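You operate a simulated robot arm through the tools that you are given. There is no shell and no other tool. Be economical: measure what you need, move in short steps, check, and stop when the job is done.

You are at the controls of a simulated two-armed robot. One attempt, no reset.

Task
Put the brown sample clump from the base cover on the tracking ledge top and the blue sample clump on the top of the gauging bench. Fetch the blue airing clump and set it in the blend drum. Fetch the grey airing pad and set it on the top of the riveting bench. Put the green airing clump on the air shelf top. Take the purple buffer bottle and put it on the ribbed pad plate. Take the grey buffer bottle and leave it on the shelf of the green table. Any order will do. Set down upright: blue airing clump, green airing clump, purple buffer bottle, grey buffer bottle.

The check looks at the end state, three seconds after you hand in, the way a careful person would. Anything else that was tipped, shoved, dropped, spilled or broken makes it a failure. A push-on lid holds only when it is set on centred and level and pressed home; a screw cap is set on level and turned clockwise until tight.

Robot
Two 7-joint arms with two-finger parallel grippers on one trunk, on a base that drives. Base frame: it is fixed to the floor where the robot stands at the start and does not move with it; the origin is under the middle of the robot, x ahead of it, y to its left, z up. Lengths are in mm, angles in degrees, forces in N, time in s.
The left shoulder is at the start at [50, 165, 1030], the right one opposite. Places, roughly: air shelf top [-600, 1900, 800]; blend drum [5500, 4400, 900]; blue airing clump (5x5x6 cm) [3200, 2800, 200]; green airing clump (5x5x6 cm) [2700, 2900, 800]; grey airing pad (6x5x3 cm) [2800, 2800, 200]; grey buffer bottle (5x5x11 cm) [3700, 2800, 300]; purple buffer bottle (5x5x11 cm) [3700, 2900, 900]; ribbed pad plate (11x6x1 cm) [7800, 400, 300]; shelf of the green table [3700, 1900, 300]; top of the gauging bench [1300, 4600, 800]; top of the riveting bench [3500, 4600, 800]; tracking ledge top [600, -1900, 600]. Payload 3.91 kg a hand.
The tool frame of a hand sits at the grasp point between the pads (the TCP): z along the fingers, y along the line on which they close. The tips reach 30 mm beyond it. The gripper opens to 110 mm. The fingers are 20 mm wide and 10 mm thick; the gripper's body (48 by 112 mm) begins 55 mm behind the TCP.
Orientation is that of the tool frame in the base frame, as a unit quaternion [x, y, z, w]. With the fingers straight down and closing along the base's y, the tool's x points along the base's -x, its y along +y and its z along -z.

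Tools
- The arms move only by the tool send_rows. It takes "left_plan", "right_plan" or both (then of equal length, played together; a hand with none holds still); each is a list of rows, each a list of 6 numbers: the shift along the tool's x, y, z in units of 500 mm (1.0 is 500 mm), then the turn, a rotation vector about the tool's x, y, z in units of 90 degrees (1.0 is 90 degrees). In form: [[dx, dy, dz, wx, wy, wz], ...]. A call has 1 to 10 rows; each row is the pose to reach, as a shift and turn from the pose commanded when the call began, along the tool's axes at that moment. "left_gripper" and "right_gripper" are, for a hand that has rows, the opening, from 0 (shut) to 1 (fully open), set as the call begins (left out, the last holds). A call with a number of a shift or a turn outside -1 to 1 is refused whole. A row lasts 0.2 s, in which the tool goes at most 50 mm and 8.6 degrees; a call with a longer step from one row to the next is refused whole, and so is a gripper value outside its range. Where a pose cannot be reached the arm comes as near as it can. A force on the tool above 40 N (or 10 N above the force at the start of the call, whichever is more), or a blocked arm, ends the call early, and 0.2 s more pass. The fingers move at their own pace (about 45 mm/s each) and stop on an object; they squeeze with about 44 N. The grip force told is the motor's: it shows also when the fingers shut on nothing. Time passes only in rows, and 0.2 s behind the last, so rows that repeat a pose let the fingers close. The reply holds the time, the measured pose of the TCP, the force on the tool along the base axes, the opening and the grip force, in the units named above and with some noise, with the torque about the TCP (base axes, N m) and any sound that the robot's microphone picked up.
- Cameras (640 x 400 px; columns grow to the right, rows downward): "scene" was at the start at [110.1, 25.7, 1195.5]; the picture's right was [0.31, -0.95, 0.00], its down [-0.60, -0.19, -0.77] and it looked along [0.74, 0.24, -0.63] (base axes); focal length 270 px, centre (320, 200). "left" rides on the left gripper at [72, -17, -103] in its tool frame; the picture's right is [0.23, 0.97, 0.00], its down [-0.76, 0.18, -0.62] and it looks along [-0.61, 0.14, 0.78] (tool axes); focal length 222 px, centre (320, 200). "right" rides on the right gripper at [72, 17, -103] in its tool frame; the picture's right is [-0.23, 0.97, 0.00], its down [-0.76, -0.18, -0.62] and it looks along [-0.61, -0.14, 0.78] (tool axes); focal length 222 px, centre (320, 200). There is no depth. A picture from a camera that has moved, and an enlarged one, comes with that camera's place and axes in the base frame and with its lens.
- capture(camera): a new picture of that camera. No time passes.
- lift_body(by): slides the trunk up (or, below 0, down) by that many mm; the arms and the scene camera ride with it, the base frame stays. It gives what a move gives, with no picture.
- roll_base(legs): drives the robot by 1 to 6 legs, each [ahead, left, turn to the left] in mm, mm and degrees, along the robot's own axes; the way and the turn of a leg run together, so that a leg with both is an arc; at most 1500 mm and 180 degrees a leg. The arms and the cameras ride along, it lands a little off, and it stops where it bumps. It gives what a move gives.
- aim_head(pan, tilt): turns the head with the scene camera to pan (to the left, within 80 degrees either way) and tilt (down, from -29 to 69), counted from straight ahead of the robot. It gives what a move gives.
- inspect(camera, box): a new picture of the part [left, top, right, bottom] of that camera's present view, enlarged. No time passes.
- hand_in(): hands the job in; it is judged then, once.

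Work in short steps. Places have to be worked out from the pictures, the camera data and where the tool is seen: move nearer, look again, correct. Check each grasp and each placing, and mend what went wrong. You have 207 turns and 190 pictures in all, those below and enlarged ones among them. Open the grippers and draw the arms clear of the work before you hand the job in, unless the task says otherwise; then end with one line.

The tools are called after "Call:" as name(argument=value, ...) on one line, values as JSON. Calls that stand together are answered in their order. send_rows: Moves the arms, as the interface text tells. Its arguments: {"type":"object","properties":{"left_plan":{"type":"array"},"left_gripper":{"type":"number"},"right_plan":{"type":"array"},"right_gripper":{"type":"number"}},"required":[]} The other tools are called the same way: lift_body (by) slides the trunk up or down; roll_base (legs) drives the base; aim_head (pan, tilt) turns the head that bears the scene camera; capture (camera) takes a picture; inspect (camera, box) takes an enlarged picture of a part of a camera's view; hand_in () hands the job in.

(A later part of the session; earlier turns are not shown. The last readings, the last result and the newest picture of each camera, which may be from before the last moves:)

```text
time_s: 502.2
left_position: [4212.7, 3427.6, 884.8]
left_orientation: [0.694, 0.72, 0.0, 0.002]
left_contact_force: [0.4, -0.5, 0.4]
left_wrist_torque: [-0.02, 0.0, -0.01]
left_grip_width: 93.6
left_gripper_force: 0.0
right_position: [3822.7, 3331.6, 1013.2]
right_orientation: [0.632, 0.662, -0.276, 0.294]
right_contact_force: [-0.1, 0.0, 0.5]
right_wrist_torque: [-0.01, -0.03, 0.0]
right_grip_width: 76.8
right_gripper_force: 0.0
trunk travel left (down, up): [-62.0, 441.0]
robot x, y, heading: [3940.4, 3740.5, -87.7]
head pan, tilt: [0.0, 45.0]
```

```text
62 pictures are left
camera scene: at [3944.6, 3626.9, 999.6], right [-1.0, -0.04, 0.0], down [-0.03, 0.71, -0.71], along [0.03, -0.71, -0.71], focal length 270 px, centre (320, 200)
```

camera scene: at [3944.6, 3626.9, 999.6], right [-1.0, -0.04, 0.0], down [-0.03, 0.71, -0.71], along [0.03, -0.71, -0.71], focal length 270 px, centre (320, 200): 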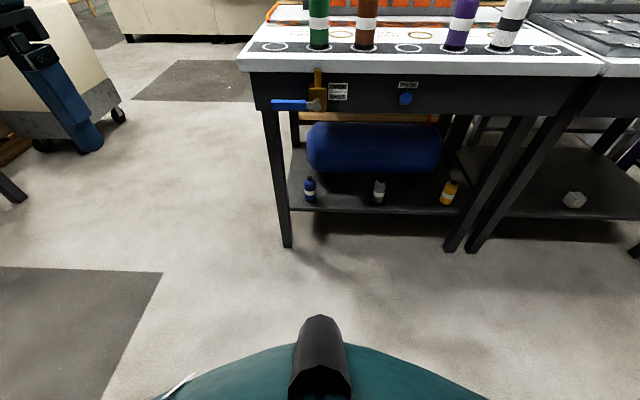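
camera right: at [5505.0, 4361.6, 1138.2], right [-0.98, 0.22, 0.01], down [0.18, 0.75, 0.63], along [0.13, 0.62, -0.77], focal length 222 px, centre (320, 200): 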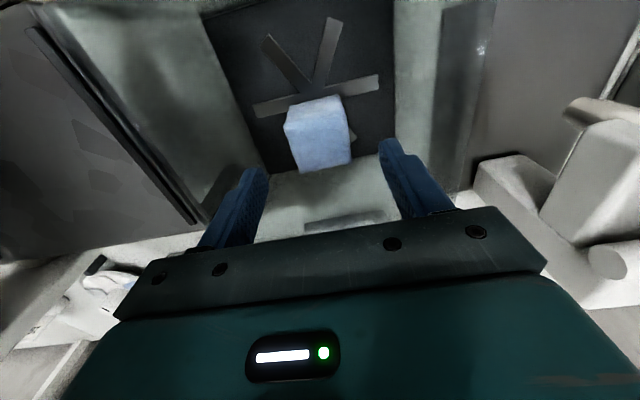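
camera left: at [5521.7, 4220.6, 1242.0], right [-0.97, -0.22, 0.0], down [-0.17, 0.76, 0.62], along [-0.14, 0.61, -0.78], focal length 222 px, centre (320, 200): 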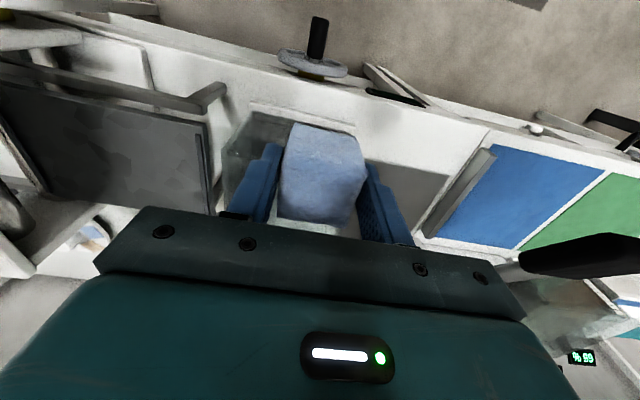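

Bottles: shelf holds blue, grey, yellow; the top has green, brown, purple, white. Lower the trunk fully and bring the right hand down in stages in its pitched posture.

Call:
roll_base(legs=[[0, 0, -2.4]])

Call:
lift_body(by=-62)

Call:
send_rows(right_plan=[[0.038, 0, 0.081, 0, 0, 0], [0.077, 0, 0.162, 0, 0, 0], [0.115, 0, 0.243, 0, 0, 0], [0.153, 0, 0.324, 0, 0, 0], [0.192, 0, 0.405, 0, 0, 0], [0.23, 0, 0.486, 0, 0, 0]], right_gripper=0.9)

Call:
send_rows(right_plan=[[0.04, 0, 0.079, 0, 0, 0], [0.081, 0, 0.157, 0, 0, 0], [0.121, 0, 0.236, 0, 0, 0], [0.162, 0, 0.315, 0, 0, 0], [0.203, 0, 0.394, 0, 0, 0], [0.243, 0, 0.472, 0, 0, 0]])

Call:
capture(camera="scene")

```text
time_s: 503.0
left_position: [4199.9, 3417.5, 884.3]
left_orientation: [0.708, 0.706, -0.002, 0.001]
left_contact_force: [-0.4, 0.6, -0.3]
left_wrist_torque: [0.04, 0.0, 0.04]
left_grip_width: 93.9
left_gripper_force: 0.1
right_position: [3805.6, 3337.8, 1013.9]
right_orientation: [0.646, 0.649, -0.283, 0.287]
right_contact_force: [-0.1, 0.4, 0.3]
right_wrist_torque: [0.0, -0.03, 0.05]
right_grip_width: 76.9
right_gripper_force: 0.0
trunk travel left (down, up): [-62.0, 441.0]
robot x, y, heading: [3943.2, 3742.7, -90.2]
head pan, tilt: [0.0, 45.0]
```

```text
time_s: 504.0
left_position: [4198.5, 3416.5, 822.3]
left_orientation: [0.709, 0.706, -0.001, 0.002]
left_contact_force: [-0.1, 0.0, 0.0]
left_wrist_torque: [0.04, -0.01, -0.01]
left_grip_width: 93.6
left_gripper_force: 0.1
right_position: [3805.2, 3336.1, 951.7]
right_orientation: [0.645, 0.649, -0.282, 0.288]
right_contact_force: [-0.4, 0.0, 0.1]
right_wrist_torque: [-0.02, 0.03, 0.0]
right_grip_width: 77.1
right_gripper_force: 0.0
trunk travel left (down, up): [0.0, 503.0]
robot x, y, heading: [3937.5, 3734.9, -90.1]
head pan, tilt: [0.0, 45.0]
```

```text
time_s: 505.4
left_position: [4199.7, 3417.8, 822.7]
left_orientation: [0.708, 0.706, -0.001, 0.002]
left_contact_force: [0.4, -0.3, 1.2]
left_wrist_torque: [0.0, -0.03, 0.04]
left_grip_width: 93.5
left_gripper_force: 0.2
right_position: [3807.5, 3235.2, 703.1]
right_orientation: [0.646, 0.648, -0.283, 0.288]
right_contact_force: [0.3, 0.4, 0.2]
right_wrist_torque: [-0.02, -0.02, -0.01]
right_grip_width: 99.0
right_gripper_force: 0.1
trunk travel left (down, up): [0.0, 503.0]
robot x, y, heading: [3941.7, 3741.2, -90.1]
head pan, tilt: [0.0, 45.0]
```

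```text
time_s: 506.8
left_position: [4200.4, 3417.5, 822.0]
left_orientation: [0.708, 0.706, -0.001, 0.001]
left_contact_force: [0.9, -0.5, 0.0]
left_wrist_torque: [-0.03, 0.01, 0.0]
left_grip_width: 93.6
left_gripper_force: 0.1
right_position: [3807.6, 3142.5, 452.7]
right_orientation: [0.646, 0.649, -0.282, 0.288]
right_contact_force: [0.4, 0.3, -0.6]
right_wrist_torque: [0.01, -0.01, 0.02]
right_grip_width: 99.2
right_gripper_force: 0.0
trunk travel left (down, up): [0.0, 503.0]
robot x, y, heading: [3939.6, 3740.9, -90.2]
head pan, tilt: [0.0, 45.0]
```

```text
61 pictures are left
camera scene: at [3940.0, 3626.9, 937.6], right [-1.0, 0.0, 0.0], down [0.0, 0.71, -0.71], along [0.0, -0.71, -0.71], focal length 270 px, centre (320, 200)
```

scene: 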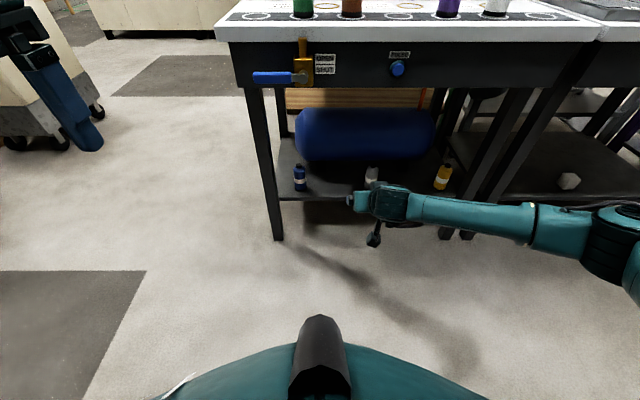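

The posture repeats nicely. Lower to z≈280, shift right 63 mm toward the grey bottle's line and drive in 180 mm.

Call:
send_rows(right_plan=[[0.048, 0, 0.075, 0, 0, 0], [0.096, 0, 0.149, 0, 0, 0], [0.144, 0, 0.224, 0, 0, 0], [0.192, 0, 0.298, 0, 0, 0], [0.192, 0, 0.298, 0, 0, 0]])

Call:
roll_base(legs=[[0, -63, 0], [160, 0, 0]])

Call:
capture(camera="right")

```text
time_s: 508.0
left_position: [4199.6, 3417.2, 822.0]
left_orientation: [0.708, 0.706, -0.002, 0.001]
left_contact_force: [-0.8, -0.1, -0.2]
left_wrist_torque: [0.02, -0.01, 0.03]
left_grip_width: 93.3
left_gripper_force: 0.0
right_position: [3809.9, 3098.1, 282.1]
right_orientation: [0.645, 0.649, -0.282, 0.288]
right_contact_force: [0.3, -0.5, -0.6]
right_wrist_torque: [-0.01, -0.01, 0.02]
right_grip_width: 98.6
right_gripper_force: 0.1
trunk travel left (down, up): [0.0, 503.0]
robot x, y, heading: [3943.4, 3738.4, -90.0]
head pan, tilt: [0.0, 45.0]
```

```text
time_s: 510.0
left_position: [4137.1, 3260.6, 822.0]
left_orientation: [0.708, 0.707, -0.002, 0.001]
left_contact_force: [0.7, -0.1, 0.6]
left_wrist_torque: [0.01, 0.03, 0.01]
left_grip_width: 93.6
left_gripper_force: 0.1
right_position: [3746.5, 2940.1, 282.1]
right_orientation: [0.646, 0.649, -0.282, 0.287]
right_contact_force: [0.2, 0.2, -0.3]
right_wrist_torque: [-0.01, -0.01, 0.0]
right_grip_width: 98.9
right_gripper_force: 0.1
trunk travel left (down, up): [0.0, 503.0]
robot x, y, heading: [3878.2, 3581.1, -90.1]
head pan, tilt: [0.0, 45.0]
```

```text
60 pictures are left
camera right: at [3762.6, 3066.6, 298.1], right [0.97, -0.15, 0.17], down [-0.18, -0.06, 0.98], along [-0.13, -0.99, -0.08], focal length 222 px, centre (320, 200)
```

right: 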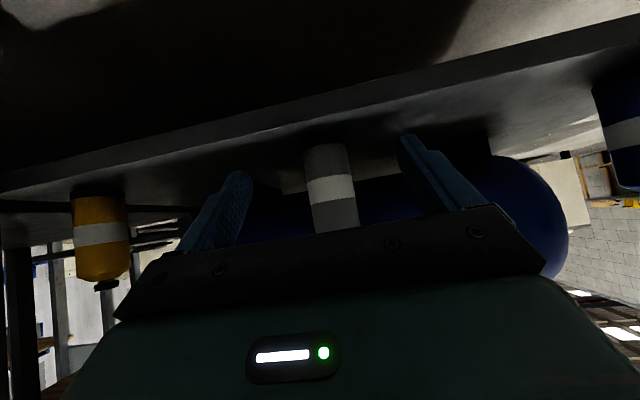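

Bottle dead ahead (x≈3746, y≈2838). Drive 104 mm, close, lift.

Call:
roll_base(legs=[[104, 0, 0]])

Call:
capture(camera="right")

Call:
send_rows(right_plan=[[0, 0, 0, 0, 0, 0], [0, 0, 0, 0, 0, 0], [0, 0, 0, 0, 0, 0], [0, 0, 0, 0, 0, 0], [0, 0, 0, 0, 0, 0]], right_gripper=0)

```text
time_s: 511.1
left_position: [4136.8, 3155.4, 822.5]
left_orientation: [0.708, 0.706, -0.002, 0.001]
left_contact_force: [-0.2, -0.4, 0.4]
left_wrist_torque: [0.01, -0.04, 0.03]
left_grip_width: 93.7
left_gripper_force: 0.0
right_position: [3746.5, 2837.1, 280.9]
right_orientation: [0.646, 0.649, -0.282, 0.287]
right_contact_force: [0.4, -0.4, -0.2]
right_wrist_torque: [0.03, 0.02, -0.02]
right_grip_width: 99.2
right_gripper_force: 0.0
trunk travel left (down, up): [0.0, 503.0]
robot x, y, heading: [3878.0, 3476.5, -89.9]
head pan, tilt: [0.0, 45.0]
```

```text
59 pictures are left
camera right: at [3762.4, 2963.8, 298.1], right [0.97, -0.15, 0.17], down [-0.18, -0.06, 0.98], along [-0.13, -0.99, -0.08], focal length 222 px, centre (320, 200)
```

right: 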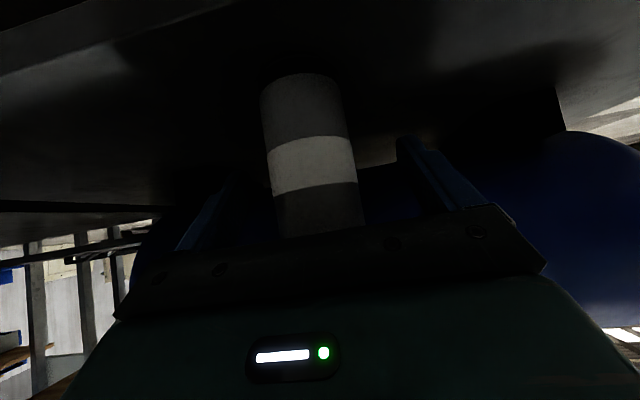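

```text
time_s: 512.3
left_position: [4136.3, 3156.6, 821.9]
left_orientation: [0.707, 0.707, -0.001, 0.001]
left_contact_force: [-0.9, 0.5, 0.1]
left_wrist_torque: [-0.05, 0.03, -0.06]
left_grip_width: 93.8
left_gripper_force: 0.1
right_position: [3745.8, 2839.6, 282.5]
right_orientation: [0.646, 0.649, -0.282, 0.288]
right_contact_force: [-0.4, 0.0, 1.1]
right_wrist_torque: [0.0, 0.11, 0.02]
right_grip_width: 44.1
right_gripper_force: 44.0
trunk travel left (down, up): [0.0, 503.0]
robot x, y, heading: [3875.8, 3478.5, -90.0]
head pan, tilt: [0.0, 45.0]
```

Gripped (44 mm). Lift, back out, and head through the gap east of the table toward the green table's south side.

Call:
send_rows(right_plan=[[-0.03, 0, -0.03, 0, 0, 0], [-0.06, 0, -0.06, 0, 0, 0], [-0.06, 0, -0.06, 0, 0, 0]])

Call:
roll_base(legs=[[-250, 0, 0]])

Call:
send_rows(right_plan=[[-0.06, 0, -0.06, 0, 0, 0], [-0.12, 0, -0.12, 0, 0, 0], [-0.18, 0, -0.18, 0, 0, 0]])

Call:
roll_base(legs=[[0, 0, 90], [830, 0, 0], [0, 0, -90]])

Call:
aim_head(pan=-10, tilt=20)

Call:
capture(camera="scene")

Call:
capture(camera="right")

```text
time_s: 513.1
left_position: [4137.0, 3156.5, 823.2]
left_orientation: [0.708, 0.707, -0.001, 0.001]
left_contact_force: [-1.3, 0.2, 0.3]
left_wrist_torque: [-0.02, 0.0, 0.0]
left_grip_width: 93.8
left_gripper_force: 0.0
right_position: [3746.8, 2840.1, 323.6]
right_orientation: [0.647, 0.648, -0.282, 0.286]
right_contact_force: [-0.1, -0.7, -1.3]
right_wrist_torque: [0.01, 0.02, 0.0]
right_grip_width: 43.9
right_gripper_force: 44.1
trunk travel left (down, up): [0.0, 503.0]
robot x, y, heading: [3875.9, 3479.1, -90.3]
head pan, tilt: [0.0, 45.0]
```

```text
time_s: 515.0
left_position: [4136.6, 3406.2, 821.7]
left_orientation: [0.708, 0.706, -0.001, 0.002]
left_contact_force: [0.0, 0.6, 0.1]
left_wrist_torque: [0.03, 0.01, -0.02]
left_grip_width: 93.5
left_gripper_force: 0.1
right_position: [3746.7, 3090.4, 322.3]
right_orientation: [0.646, 0.648, -0.282, 0.287]
right_contact_force: [-0.3, 0.6, -0.6]
right_wrist_torque: [-0.04, 0.02, 0.0]
right_grip_width: 44.1
right_gripper_force: 44.1
trunk travel left (down, up): [0.0, 503.0]
robot x, y, heading: [3875.2, 3724.8, -90.2]
head pan, tilt: [0.0, 45.0]
```

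```text
time_s: 515.8
left_position: [4136.1, 3405.9, 822.3]
left_orientation: [0.708, 0.706, -0.001, 0.001]
left_contact_force: [-1.1, 0.1, -1.0]
left_wrist_torque: [0.03, -0.01, 0.0]
left_grip_width: 93.6
left_gripper_force: 0.1
right_position: [3745.4, 3095.8, 449.7]
right_orientation: [0.646, 0.649, -0.282, 0.287]
right_contact_force: [0.9, 0.2, -1.2]
right_wrist_torque: [-0.02, 0.0, 0.0]
right_grip_width: 43.9
right_gripper_force: 44.1
trunk travel left (down, up): [0.0, 503.0]
robot x, y, heading: [3879.2, 3728.2, -90.1]
head pan, tilt: [0.0, 45.0]
```

```text
time_s: 527.8
left_position: [4971.8, 3409.0, 823.5]
left_orientation: [0.705, 0.709, -0.001, 0.002]
left_contact_force: [0.6, 0.3, 0.2]
left_wrist_torque: [0.01, -0.01, -0.01]
left_grip_width: 93.4
left_gripper_force: 0.0
right_position: [4584.8, 3096.0, 450.1]
right_orientation: [0.643, 0.651, -0.282, 0.288]
right_contact_force: [0.7, 0.4, -1.1]
right_wrist_torque: [0.0, 0.0, -0.01]
right_grip_width: 43.7
right_gripper_force: 43.9
trunk travel left (down, up): [0.0, 503.0]
robot x, y, heading: [4710.0, 3728.7, -89.7]
head pan, tilt: [0.0, 45.0]
```

```text
time_s: 528.7
left_position: [4972.5, 3408.4, 822.4]
left_orientation: [0.705, 0.709, -0.002, 0.001]
left_contact_force: [0.9, -0.5, -0.4]
left_wrist_torque: [0.02, -0.03, 0.02]
left_grip_width: 93.7
left_gripper_force: 0.1
right_position: [4583.8, 3096.6, 450.8]
right_orientation: [0.643, 0.652, -0.281, 0.288]
right_contact_force: [-0.1, 0.6, -0.9]
right_wrist_torque: [-0.04, 0.03, -0.01]
right_grip_width: 43.6
right_gripper_force: 43.8
trunk travel left (down, up): [0.0, 503.0]
robot x, y, heading: [4712.3, 3726.0, -89.4]
head pan, tilt: [-10.0, 20.0]
```

```text
58 pictures are left
camera scene: at [4694.9, 3605.9, 976.1], right [-0.99, 0.17, 0.0], down [0.06, 0.34, -0.94], along [-0.16, -0.93, -0.34], focal length 270 px, centre (320, 200)
```

scene: 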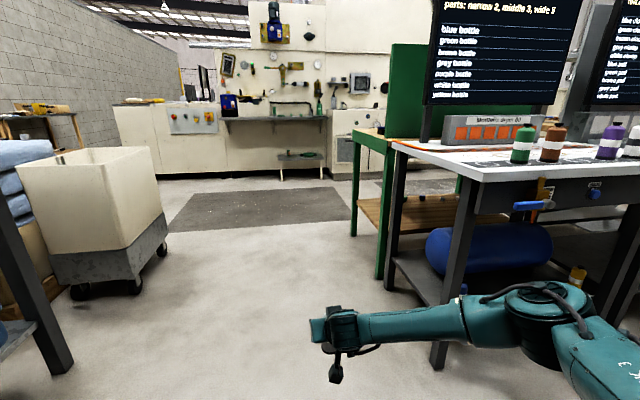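

```text
57 pictures are left
camera right: at [4599.3, 3221.3, 467.1], right [0.98, -0.14, 0.17], down [-0.18, -0.06, 0.98], along [-0.13, -0.99, -0.08], focal length 222 px, centre (320, 200)
```

right: 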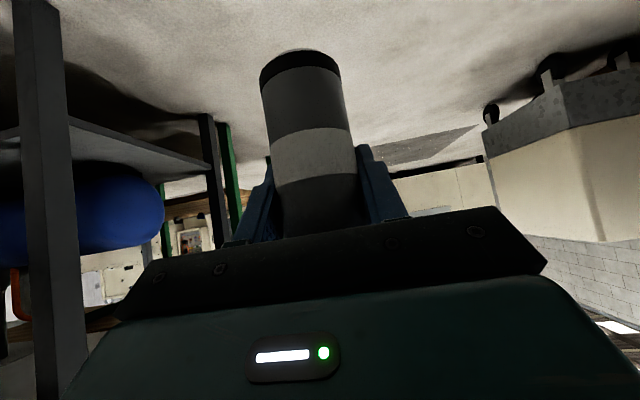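

The green table's end is at x≈4120, y 1776–2338, with its wooden shelf reachable from the east end. Drive down and turn to face it from the east.

Call:
roll_base(legs=[[0, 200, 0], [1450, 0, 0], [400, 0, 0], [0, 0, -90.5]])

Call:
aim_head(pan=0, tilt=35)

Call:
capture(camera="scene")

Call:
capture(camera="right")

```text
time_s: 543.0
left_position: [4620.5, 1622.2, 821.8]
left_orientation: [1.0, 0.008, -0.002, 0.0]
left_contact_force: [0.7, -1.0, -0.4]
left_wrist_torque: [0.0, 0.01, -0.02]
left_grip_width: 93.2
left_gripper_force: 0.2
right_position: [4303.4, 2006.7, 450.4]
right_orientation: [0.915, 0.01, -0.402, 0.007]
right_contact_force: [-0.6, 0.1, -1.1]
right_wrist_torque: [0.01, -0.02, -0.03]
right_grip_width: 43.4
right_gripper_force: 45.1
trunk travel left (down, up): [0.0, 503.0]
robot x, y, heading: [4936.2, 1888.9, -179.2]
head pan, tilt: [-10.0, 20.0]
```

```text
time_s: 543.8
left_position: [4621.2, 1621.9, 823.6]
left_orientation: [1.0, 0.007, -0.002, 0.001]
left_contact_force: [-0.2, 0.6, 0.1]
left_wrist_torque: [0.01, 0.02, -0.03]
left_grip_width: 93.5
left_gripper_force: 0.1
right_position: [4303.1, 2006.9, 448.9]
right_orientation: [0.915, 0.01, -0.403, 0.007]
right_contact_force: [0.2, 0.9, -1.2]
right_wrist_torque: [0.02, -0.04, 0.03]
right_grip_width: 43.5
right_gripper_force: 44.2
trunk travel left (down, up): [0.0, 503.0]
robot x, y, heading: [4934.0, 1886.9, -179.1]
head pan, tilt: [0.0, 35.0]
```

```text
56 pictures are left
camera scene: at [4818.6, 1883.3, 952.4], right [-0.01, 1.0, 0.0], down [0.57, 0.01, -0.82], along [-0.82, -0.01, -0.57], focal length 270 px, centre (320, 200)
```

scene: 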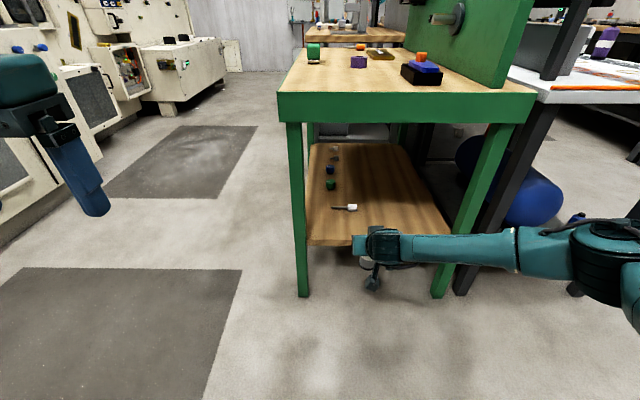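

```text
55 pictures are left
camera right: at [4429.5, 1993.7, 467.0], right [-0.13, -0.98, 0.17], down [-0.06, 0.18, 0.98], along [-0.99, 0.12, -0.08], focal length 222 px, centre (320, 200)
```

right: 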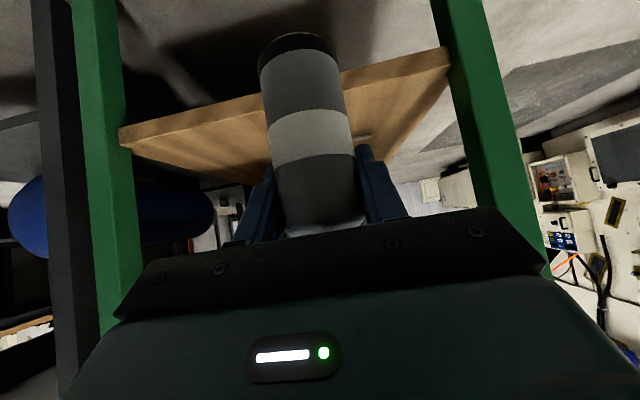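

The wooden shelf is clear on its right part. I shift 70 mm right and drive in partway, then judge the height.

Call:
roll_base(legs=[[0, -70, -0.8], [270, 0, 0]])

Call:
capture(camera="right")

Call:
capture(camera="scene")

```text
time_s: 546.3
left_position: [4346.8, 1694.6, 823.1]
left_orientation: [1.0, 0.0, -0.002, 0.0]
left_contact_force: [-0.7, -0.7, -0.4]
left_wrist_torque: [-0.02, -0.01, 0.0]
left_grip_width: 93.3
left_gripper_force: 0.0
right_position: [4035.7, 2085.3, 451.0]
right_orientation: [0.915, 0.005, -0.402, 0.004]
right_contact_force: [0.2, 0.4, -1.7]
right_wrist_torque: [-0.03, -0.01, 0.0]
right_grip_width: 43.5
right_gripper_force: 43.8
trunk travel left (down, up): [0.0, 503.0]
robot x, y, heading: [4667.7, 1954.8, -179.7]
head pan, tilt: [0.0, 35.0]
```

```text
54 pictures are left
camera right: at [4160.9, 2069.9, 467.1], right [-0.14, -0.97, 0.17], down [-0.06, 0.18, 0.98], along [-0.99, 0.13, -0.08], focal length 222 px, centre (320, 200)
```

right: 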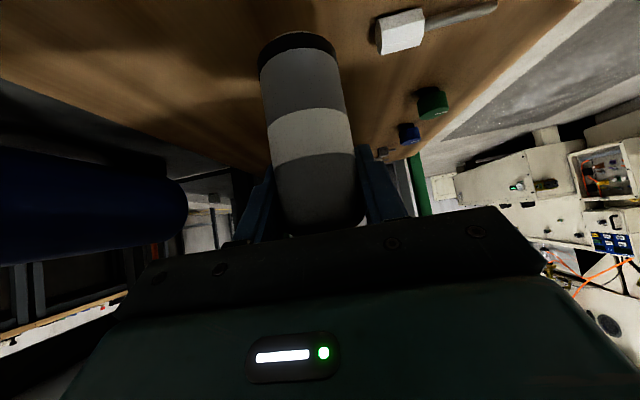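

```text
53 pictures are left
camera scene: at [4548.7, 1954.5, 952.3], right [0.0, 1.0, 0.0], down [0.57, 0.0, -0.82], along [-0.82, 0.0, -0.57], focal length 270 px, centre (320, 200)
```

scene: 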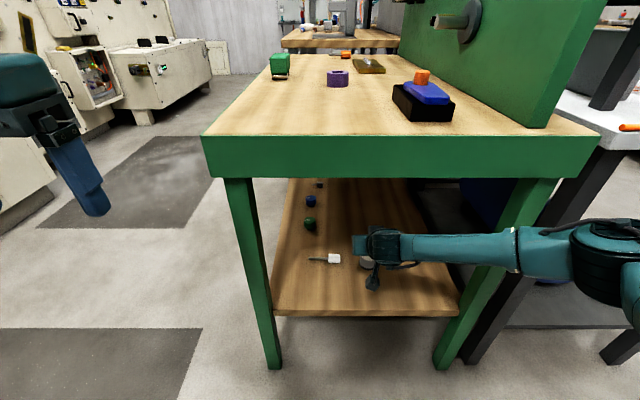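

Shelf z≈295, edge x≈4130; bottle is ~95 mm inside and clear of the white tool. Lower toward it.

Call:
send_rows(right_plan=[[0.04, 0, 0.037, 0, 0, 0], [0.08, 0, 0.075, 0, 0, 0], [0.12, 0, 0.112, 0, 0, 0], [0.12, 0, 0.112, 0, 0, 0]])

Call:
send_rows(right_plan=[[0.006, 0, 0.006, 0, 0, 0], [0.012, 0, 0.011, 0, 0, 0], [0.018, 0, 0.017, 0, 0, 0]])

Call:
capture(camera="right")

```text
time_s: 547.3
left_position: [4349.1, 1694.3, 823.8]
left_orientation: [1.0, 0.0, -0.004, 0.0]
left_contact_force: [-0.3, -1.3, 0.7]
left_wrist_torque: [-0.01, 0.0, 0.01]
left_grip_width: 93.8
left_gripper_force: 0.2
right_position: [4031.7, 2083.9, 375.0]
right_orientation: [0.913, 0.004, -0.409, 0.004]
right_contact_force: [2.5, 2.2, 28.6]
right_wrist_torque: [0.52, -0.53, -0.01]
right_grip_width: 43.5
right_gripper_force: 43.9
trunk travel left (down, up): [0.0, 503.0]
robot x, y, heading: [4663.6, 1955.0, -179.9]
head pan, tilt: [0.0, 35.0]
```

```text
time_s: 548.1
left_position: [4349.1, 1693.7, 824.2]
left_orientation: [1.0, 0.001, -0.003, 0.0]
left_contact_force: [-0.4, -0.1, 0.0]
left_wrist_torque: [-0.02, -0.05, 0.04]
left_grip_width: 93.5
left_gripper_force: 0.1
right_position: [4031.4, 2085.8, 363.4]
right_orientation: [0.913, 0.003, -0.408, 0.004]
right_contact_force: [2.4, 4.0, 34.2]
right_wrist_torque: [0.62, -0.08, -0.02]
right_grip_width: 43.6
right_gripper_force: 43.9
trunk travel left (down, up): [0.0, 503.0]
robot x, y, heading: [4665.8, 1950.3, -179.9]
head pan, tilt: [0.0, 35.0]
```

```text
52 pictures are left
camera right: at [4156.6, 2069.3, 378.4], right [-0.14, -0.97, 0.17], down [-0.05, 0.18, 0.98], along [-0.99, 0.13, -0.07], focal length 222 px, centre (320, 200)
```

right: 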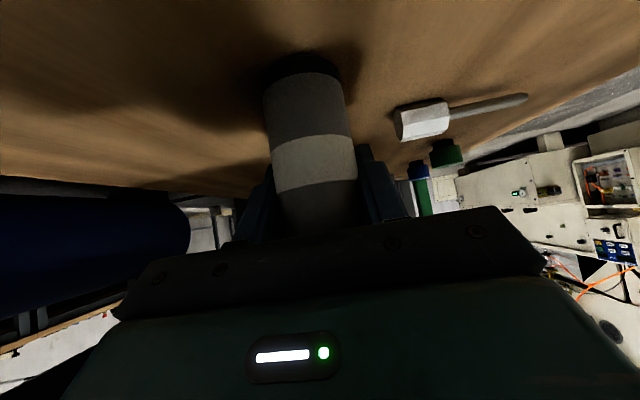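

It had touched at ≈375 already (shelf ≈312) and the bottle slid a little in the grip. Ease up to relieve, open, and check it stands.

Call:
send_rows(right_plan=[[-0.003, 0, -0.003, 0, 0, 0], [-0.006, 0, -0.005, 0, 0, 0]])

Call:
send_rows(right_plan=[[0, 0, 0, 0, 0, 0], [0, 0, 0, 0, 0, 0], [0, 0, 0, 0, 0, 0], [0, 0, 0, 0, 0, 0]], right_gripper=0.8)

Call:
capture(camera="right")

```text
time_s: 548.7
left_position: [4347.5, 1694.7, 822.6]
left_orientation: [1.0, 0.0, -0.003, 0.0]
left_contact_force: [0.6, 0.2, -0.8]
left_wrist_torque: [-0.01, -0.03, -0.06]
left_grip_width: 93.4
left_gripper_force: 0.1
right_position: [4033.2, 2083.8, 363.2]
right_orientation: [0.914, 0.004, -0.405, 0.004]
right_contact_force: [-6.5, 2.0, 14.8]
right_wrist_torque: [0.36, 0.6, 0.05]
right_grip_width: 43.6
right_gripper_force: 44.2
trunk travel left (down, up): [0.0, 503.0]
robot x, y, heading: [4664.9, 1953.1, -179.9]
head pan, tilt: [0.0, 35.0]
```

```text
time_s: 549.7
left_position: [4346.7, 1694.4, 823.1]
left_orientation: [1.0, -0.001, -0.002, 0.0]
left_contact_force: [0.8, -0.5, 0.4]
left_wrist_torque: [-0.02, -0.02, 0.01]
left_grip_width: 93.6
left_gripper_force: 0.0
right_position: [4035.0, 2084.3, 359.6]
right_orientation: [0.915, 0.004, -0.403, 0.005]
right_contact_force: [0.4, -0.5, 0.2]
right_wrist_torque: [-0.01, 0.0, 0.01]
right_grip_width: 88.2
right_gripper_force: 0.1
trunk travel left (down, up): [0.0, 503.0]
robot x, y, heading: [4669.3, 1954.7, -179.8]
head pan, tilt: [0.0, 35.0]
```

```text
51 pictures are left
camera right: at [4159.7, 2069.3, 376.6], right [-0.14, -0.97, 0.17], down [-0.06, 0.18, 0.98], along [-0.99, 0.13, -0.08], focal length 222 px, centre (320, 200)
```

right: 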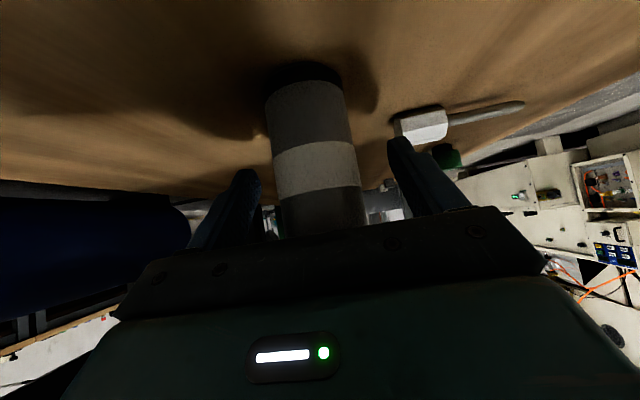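

Standing. Withdraw straight back with the base, then check.

Call:
roll_base(legs=[[-280, 0, 0]])

Call:
inspect(camera="scene", box=[260, 120, 480, 270])

Call:
capture(camera="right")

```text
time_s: 551.7
left_position: [4625.1, 1694.7, 822.6]
left_orientation: [1.0, 0.001, -0.002, -0.001]
left_contact_force: [1.2, 0.3, -0.4]
left_wrist_torque: [0.01, 0.0, 0.01]
left_grip_width: 93.5
left_gripper_force: 0.0
right_position: [4312.6, 2084.2, 359.2]
right_orientation: [0.915, 0.004, -0.404, 0.004]
right_contact_force: [-0.8, 0.1, 0.2]
right_wrist_torque: [0.02, 0.02, 0.01]
right_grip_width: 88.1
right_gripper_force: 0.2
trunk travel left (down, up): [0.0, 503.0]
robot x, y, heading: [4947.4, 1958.3, -179.8]
head pan, tilt: [0.0, 35.0]
```

```text
2.67 times, centred on (370, 195) of scene
camera zoom: at [4827.6, 1955.0, 952.4], right [0.0, 1.0, 0.0], down [0.57, 0.0, -0.82], along [-0.82, 0.0, -0.57], focal length 720 px, centre (187, 213)
```

zoom: 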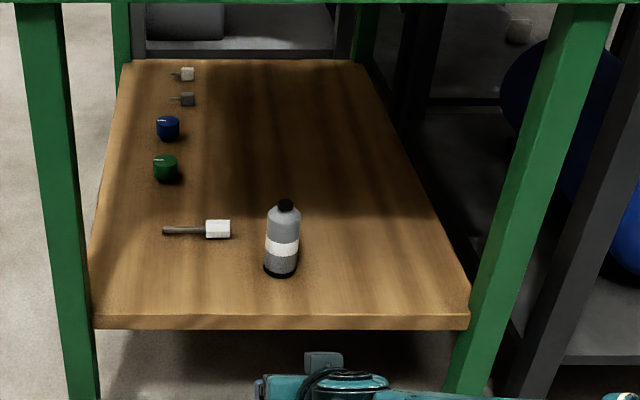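

```text
49 pictures are left
camera right: at [4438.4, 2069.2, 376.7], right [-0.14, -0.97, 0.17], down [-0.06, 0.18, 0.98], along [-0.99, 0.13, -0.08], focal length 222 px, centre (320, 200)
```

right: 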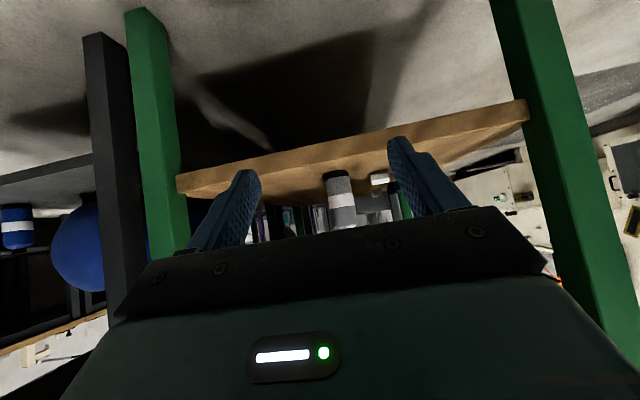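

Grey bottle stands upright on the green table's shelf. Next the purple bottle (≈[3658, 2917] on the top): raise trunk and hand, return to the north aisle and face it.

Call:
lift_body(by=400)

Call:
lift_body(by=100)

Call:
send_rows(right_plan=[[-0.06, 0, -0.06, 0, 0, 0], [-0.12, 0, -0.12, 0, 0, 0], [-0.18, 0, -0.18, 0, 0, 0], [-0.22, 0, -0.22, 0, 0, 0]])

Call:
roll_base(legs=[[0, -1450, 0], [0, -260, 0], [1155, 0, 0], [0, 0, 90]])

Call:
aim_head(pan=0, tilt=45)

Call:
capture(camera="scene")

```text
time_s: 555.5
left_position: [4626.1, 1695.0, 1223.2]
left_orientation: [1.0, 0.001, -0.002, 0.0]
left_contact_force: [0.2, 1.5, 1.3]
left_wrist_torque: [0.01, -0.02, 0.02]
left_grip_width: 93.3
left_gripper_force: 0.0
right_position: [4313.0, 2083.5, 759.1]
right_orientation: [0.915, 0.005, -0.404, 0.004]
right_contact_force: [-0.6, -0.2, -0.4]
right_wrist_torque: [-0.03, 0.0, -0.04]
right_grip_width: 88.0
right_gripper_force: 0.0
trunk travel left (down, up): [-400.0, 103.0]
robot x, y, heading: [4945.7, 1956.1, -179.9]
head pan, tilt: [0.0, 35.0]
```

```text
time_s: 556.8
left_position: [4625.7, 1694.1, 1323.7]
left_orientation: [1.0, 0.001, -0.002, 0.0]
left_contact_force: [1.0, 0.1, -0.3]
left_wrist_torque: [-0.03, -0.01, 0.0]
left_grip_width: 93.3
left_gripper_force: 0.1
right_position: [4313.5, 2083.8, 859.9]
right_orientation: [0.915, 0.004, -0.403, 0.004]
right_contact_force: [0.2, 0.1, 0.4]
right_wrist_torque: [0.0, -0.01, 0.01]
right_grip_width: 88.2
right_gripper_force: 0.0
trunk travel left (down, up): [-500.0, 3.0]
robot x, y, heading: [4948.9, 1955.4, -179.7]
head pan, tilt: [0.0, 35.0]
```

```text
time_s: 557.8
left_position: [4626.8, 1694.9, 1322.4]
left_orientation: [1.0, 0.001, -0.002, 0.001]
left_contact_force: [-0.4, -0.8, -0.1]
left_wrist_torque: [-0.01, 0.0, -0.01]
left_grip_width: 93.6
left_gripper_force: 0.1
right_position: [4319.5, 2085.0, 1016.0]
right_orientation: [0.915, 0.005, -0.403, 0.005]
right_contact_force: [0.0, -0.2, -0.4]
right_wrist_torque: [0.0, -0.01, -0.04]
right_grip_width: 87.9
right_gripper_force: 0.0
trunk travel left (down, up): [-500.0, 3.0]
robot x, y, heading: [4943.1, 1957.0, -180.1]
head pan, tilt: [0.0, 35.0]
```

```text
time_s: 575.8
left_position: [4046.1, 3349.8, 1323.1]
left_orientation: [0.706, 0.708, -0.002, 0.001]
left_contact_force: [-0.6, -0.5, 0.8]
left_wrist_torque: [-0.02, -0.03, -0.01]
left_grip_width: 93.3
left_gripper_force: 0.1
right_position: [3657.2, 3042.3, 1015.7]
right_orientation: [0.643, 0.651, -0.281, 0.288]
right_contact_force: [-0.3, -0.2, -0.3]
right_wrist_torque: [-0.01, 0.02, -0.01]
right_grip_width: 88.0
right_gripper_force: 0.0
trunk travel left (down, up): [-500.0, 3.0]
robot x, y, heading: [3782.2, 3671.7, -89.8]
head pan, tilt: [0.0, 35.0]
```

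```text
time_s: 576.5
left_position: [4045.6, 3349.6, 1322.9]
left_orientation: [0.706, 0.708, -0.001, 0.001]
left_contact_force: [-0.4, 0.0, 0.5]
left_wrist_torque: [-0.01, -0.01, -0.02]
left_grip_width: 93.4
left_gripper_force: 0.0
right_position: [3657.3, 3041.2, 1015.3]
right_orientation: [0.643, 0.651, -0.281, 0.288]
right_contact_force: [-0.2, -0.7, -0.2]
right_wrist_torque: [0.01, -0.02, 0.03]
right_grip_width: 88.1
right_gripper_force: 0.1
trunk travel left (down, up): [-500.0, 3.0]
robot x, y, heading: [3786.6, 3667.8, -89.6]
head pan, tilt: [0.0, 45.0]
```

```text
48 pictures are left
camera scene: at [3784.6, 3557.5, 1437.6], right [-1.0, 0.0, 0.0], down [0.0, 0.71, -0.71], along [0.0, -0.71, -0.71], focal length 270 px, centre (320, 200)
```

scene: 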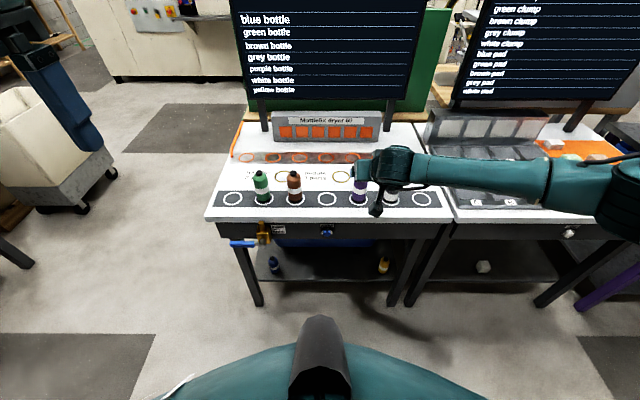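

Purple is in line with the hand (x≈3658). Lower by trunk to z≈872 and check alignment.

Call:
lift_body(by=-143)

Call:
capture(camera="right")

```text
time_s: 578.2
left_position: [4046.9, 3350.0, 1180.2]
left_orientation: [0.706, 0.708, -0.002, 0.001]
left_contact_force: [0.2, 0.5, 0.4]
left_wrist_torque: [0.01, -0.02, -0.04]
left_grip_width: 93.3
left_gripper_force: 0.2
right_position: [3656.7, 3043.0, 872.6]
right_orientation: [0.643, 0.651, -0.282, 0.289]
right_contact_force: [0.5, 0.2, 0.7]
right_wrist_torque: [0.01, -0.04, -0.01]
right_grip_width: 87.9
right_gripper_force: 0.0
trunk travel left (down, up): [-357.0, 146.0]
robot x, y, heading: [3785.0, 3667.2, -89.7]
head pan, tilt: [0.0, 45.0]
```

```text
47 pictures are left
camera right: at [3671.9, 3168.6, 889.0], right [0.97, -0.14, 0.17], down [-0.18, -0.06, 0.98], along [-0.13, -0.99, -0.08], focal length 222 px, centre (320, 200)
```

right: 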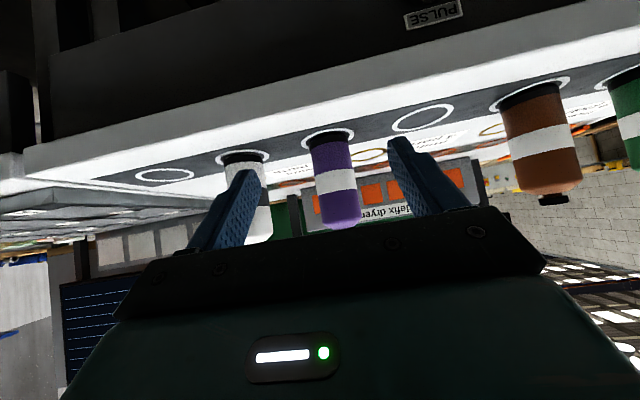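

Purple at ≈[3662, 2943]; its white neighbour is ~90 mm away. Narrow the opening, shift 5 mm, and drive 100 mm in.

Call:
send_rows(right_plan=[[0, 0, 0, 0, 0, 0], [0, 0, 0, 0, 0, 0]], right_gripper=0.68)

Call:
roll_base(legs=[[60, 5, 0]])

Call:
capture(camera="right")

```text
time_s: 578.8
left_position: [4046.3, 3350.1, 1178.0]
left_orientation: [0.706, 0.708, -0.001, 0.001]
left_contact_force: [0.3, 0.8, -0.1]
left_wrist_torque: [-0.01, -0.02, 0.01]
left_grip_width: 93.5
left_gripper_force: 0.1
right_position: [3656.6, 3043.4, 872.7]
right_orientation: [0.643, 0.651, -0.282, 0.289]
right_contact_force: [-0.5, 0.3, 0.2]
right_wrist_torque: [0.0, -0.05, 0.01]
right_grip_width: 74.7
right_gripper_force: 0.1
trunk travel left (down, up): [-357.0, 146.0]
robot x, y, heading: [3786.1, 3665.8, -89.8]
head pan, tilt: [0.0, 45.0]
```

```text
time_s: 579.8
left_position: [4050.8, 3289.3, 1179.4]
left_orientation: [0.706, 0.708, 0.0, 0.001]
left_contact_force: [-0.1, 0.1, 0.0]
left_wrist_torque: [-0.01, -0.02, 0.03]
left_grip_width: 93.6
left_gripper_force: 0.2
right_position: [3661.8, 2984.0, 871.7]
right_orientation: [0.644, 0.652, -0.28, 0.288]
right_contact_force: [0.7, 0.0, -0.6]
right_wrist_torque: [0.02, 0.01, -0.01]
right_grip_width: 74.6
right_gripper_force: 0.0
trunk travel left (down, up): [-357.0, 146.0]
robot x, y, heading: [3790.4, 3609.9, -89.7]
head pan, tilt: [0.0, 45.0]
```

```text
46 pictures are left
camera right: at [3677.0, 3109.1, 888.4], right [0.97, -0.14, 0.17], down [-0.18, -0.06, 0.98], along [-0.13, -0.99, -0.08], focal length 222 px, centre (320, 200)
```

right: 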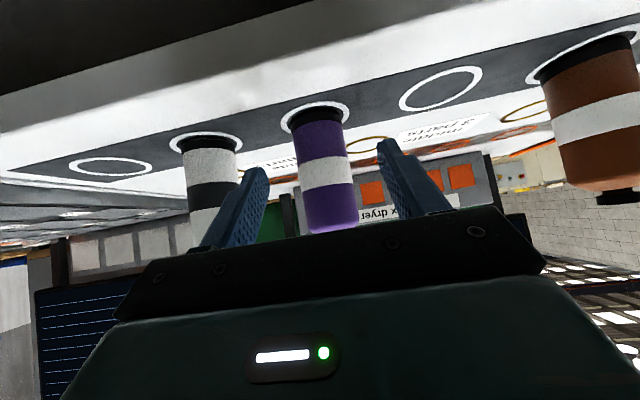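

On line. Drive 46 mm, close and lift.

Call:
roll_base(legs=[[46, 1, 0]])

Call:
send_rows(right_plan=[[0, 0, 0, 0, 0, 0], [0, 0, 0, 0, 0, 0], [0, 0, 0, 0, 0, 0], [0, 0, 0, 0, 0, 0]], right_gripper=0)

Call:
lift_body(by=70)

Call:
capture(camera="right")

```text
time_s: 580.7
left_position: [4052.8, 3244.7, 1179.3]
left_orientation: [0.706, 0.708, 0.0, 0.0]
left_contact_force: [0.2, 0.0, -0.4]
left_wrist_torque: [0.05, -0.02, 0.02]
left_grip_width: 93.8
left_gripper_force: 0.2
right_position: [3663.0, 2940.0, 871.6]
right_orientation: [0.643, 0.651, -0.281, 0.288]
right_contact_force: [-0.1, 0.0, -0.7]
right_wrist_torque: [-0.03, 0.03, 0.01]
right_grip_width: 74.7
right_gripper_force: 0.1
trunk travel left (down, up): [-357.0, 146.0]
robot x, y, heading: [3790.7, 3564.0, -89.7]
head pan, tilt: [0.0, 45.0]
```

```text
time_s: 581.7
left_position: [4052.3, 3246.0, 1178.8]
left_orientation: [0.706, 0.708, -0.001, 0.002]
left_contact_force: [0.3, 0.3, -0.7]
left_wrist_torque: [-0.02, 0.0, 0.02]
left_grip_width: 93.4
left_gripper_force: 0.0
right_position: [3662.1, 2938.9, 873.0]
right_orientation: [0.644, 0.65, -0.282, 0.288]
right_contact_force: [-0.2, -1.0, 0.7]
right_wrist_torque: [-0.01, 0.05, 0.02]
right_grip_width: 43.6
right_gripper_force: 44.3
trunk travel left (down, up): [-357.0, 146.0]
robot x, y, heading: [3788.5, 3562.5, -89.8]
head pan, tilt: [0.0, 45.0]
```

```text
time_s: 582.8
left_position: [4052.4, 3244.6, 1249.2]
left_orientation: [0.706, 0.709, -0.001, 0.001]
left_contact_force: [-0.1, 0.4, 0.2]
left_wrist_torque: [0.02, -0.02, -0.03]
left_grip_width: 93.6
left_gripper_force: 0.0
right_position: [3662.9, 2939.5, 941.4]
right_orientation: [0.644, 0.651, -0.282, 0.288]
right_contact_force: [0.4, 0.3, -0.8]
right_wrist_torque: [0.06, -0.01, -0.01]
right_grip_width: 43.6
right_gripper_force: 43.6
trunk travel left (down, up): [-427.0, 76.0]
robot x, y, heading: [3791.8, 3560.7, -89.8]
head pan, tilt: [0.0, 45.0]
```

```text
45 pictures are left
camera right: at [3678.4, 3064.0, 958.6], right [0.98, -0.14, 0.17], down [-0.18, -0.06, 0.98], along [-0.13, -0.99, -0.08], focal length 222 px, centre (320, 200)
```

right: 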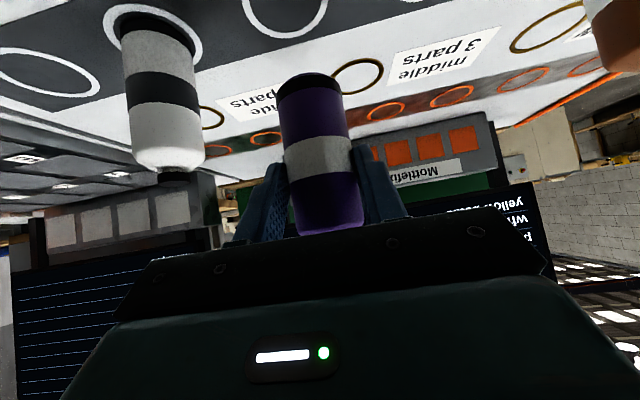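

Purple is held. Back off and drive around to the south aisle, then look east toward the ribbed plate.

Call:
roll_base(legs=[[-180, 0, 0], [0, 0, 90], [930, 0, 0], [0, 0, -90], [1450, 0, 0], [750, 0, 0]])

Call:
aim_head(pan=60, tilt=20)

Call:
capture(camera="scene")

```text
time_s: 606.9
left_position: [4971.8, 1243.3, 1248.9]
left_orientation: [0.71, 0.704, -0.001, 0.0]
left_contact_force: [0.8, 0.5, -0.3]
left_wrist_torque: [-0.02, -0.01, 0.02]
left_grip_width: 93.3
left_gripper_force: 0.0
right_position: [4577.8, 942.2, 941.7]
right_orientation: [0.648, 0.647, -0.283, 0.286]
right_contact_force: [0.0, -0.5, -2.1]
right_wrist_torque: [0.03, -0.01, 0.02]
right_grip_width: 43.5
right_gripper_force: 43.5
trunk travel left (down, up): [-427.0, 76.0]
robot x, y, heading: [4716.6, 1567.3, -90.6]
head pan, tilt: [0.0, 45.0]
```

```text
time_s: 608.2
left_position: [4971.7, 1243.8, 1249.7]
left_orientation: [0.71, 0.704, -0.001, 0.001]
left_contact_force: [-0.6, -0.5, -0.9]
left_wrist_torque: [-0.02, -0.01, 0.03]
left_grip_width: 93.4
left_gripper_force: 0.1
right_position: [4578.2, 941.4, 942.0]
right_orientation: [0.647, 0.647, -0.283, 0.287]
right_contact_force: [0.2, -0.1, -1.0]
right_wrist_torque: [0.04, 0.0, 0.01]
right_grip_width: 43.5
right_gripper_force: 44.4
trunk travel left (down, up): [-427.0, 76.0]
robot x, y, heading: [4716.1, 1567.0, -90.4]
head pan, tilt: [60.0, 20.0]
```

```text
44 pictures are left
camera scene: at [4793.9, 1488.9, 1403.2], right [-0.51, -0.86, 0.0], down [-0.29, 0.17, -0.94], along [0.81, -0.48, -0.34], focal length 270 px, centre (320, 200)
```

scene: 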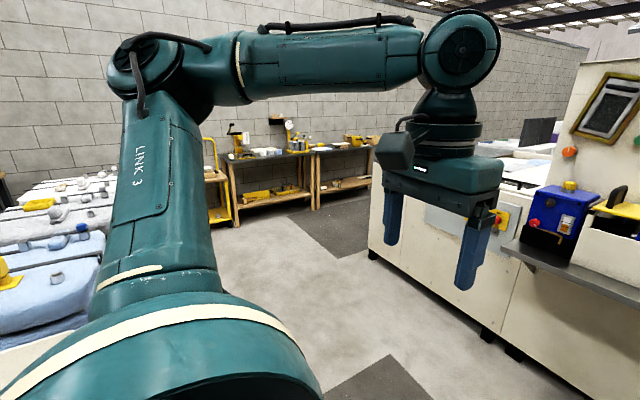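

Clear lane east; the wood benches at x≈7900 likely hold the plate on their shelf. Move down to y≈1200, turn to +x and drive there.

Call:
roll_base(legs=[[400, 0, 0], [0, 0, 90.4], [1450, 0, 0], [700, -450, 0]])

Call:
aim_head(pan=0, tilt=28)

Call:
capture(camera="scene")

```text
time_s: 625.4
left_position: [7188.0, 986.6, 1248.6]
left_orientation: [0.0, 1.0, 0.0, 0.002]
left_contact_force: [0.0, 0.0, 0.1]
left_wrist_torque: [-0.04, 0.01, 0.0]
left_grip_width: 93.9
left_gripper_force: 0.1
right_position: [7493.7, 595.4, 941.3]
right_orientation: [-0.004, 0.915, 0.005, 0.403]
right_contact_force: [0.5, 0.6, -0.5]
right_wrist_torque: [0.03, 0.03, -0.04]
right_grip_width: 43.5
right_gripper_force: 44.0
trunk travel left (down, up): [-427.0, 76.0]
robot x, y, heading: [6870.7, 727.2, 0.1]
head pan, tilt: [60.0, 20.0]
```

```text
time_s: 626.7
left_position: [7188.2, 985.1, 1249.6]
left_orientation: [0.0, 1.0, 0.001, 0.002]
left_contact_force: [0.2, -0.3, -0.1]
left_wrist_torque: [0.0, 0.03, 0.02]
left_grip_width: 93.3
left_gripper_force: 0.1
right_position: [7492.9, 595.5, 942.0]
right_orientation: [-0.003, 0.915, 0.004, 0.402]
right_contact_force: [-0.4, 0.3, -1.5]
right_wrist_torque: [-0.01, 0.0, -0.01]
right_grip_width: 43.4
right_gripper_force: 44.3
trunk travel left (down, up): [-427.0, 76.0]
robot x, y, heading: [6871.0, 727.7, 0.3]
head pan, tilt: [0.0, 28.0]
```

```text
43 pictures are left
camera scene: at [6987.4, 725.9, 1390.3], right [0.0, -1.0, 0.0], down [-0.47, 0.0, -0.88], along [0.88, 0.0, -0.47], focal length 270 px, centre (320, 200)
```

scene: 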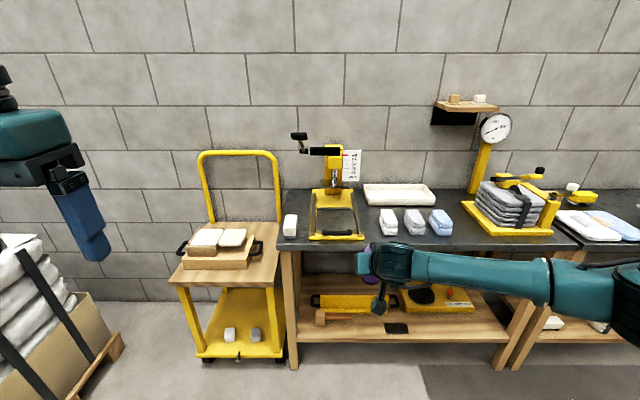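

The bench shelf shows a dark flat plate at (395,328). Zoom.

Call:
inspect(camera="scene", box=[280, 260, 520, 370])

```text
2.67 times, centred on (400, 315) of scene
camera zoom: at [6987.4, 725.9, 1390.3], right [0.0, -1.0, 0.0], down [-0.47, 0.0, -0.88], along [0.88, 0.0, -0.47], focal length 720 px, centre (107, -107)
```

zoom: 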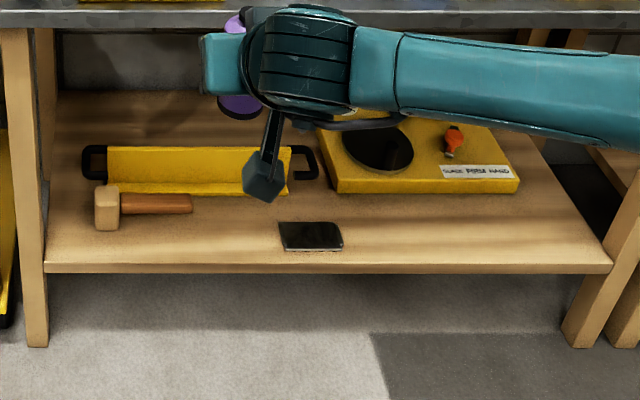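

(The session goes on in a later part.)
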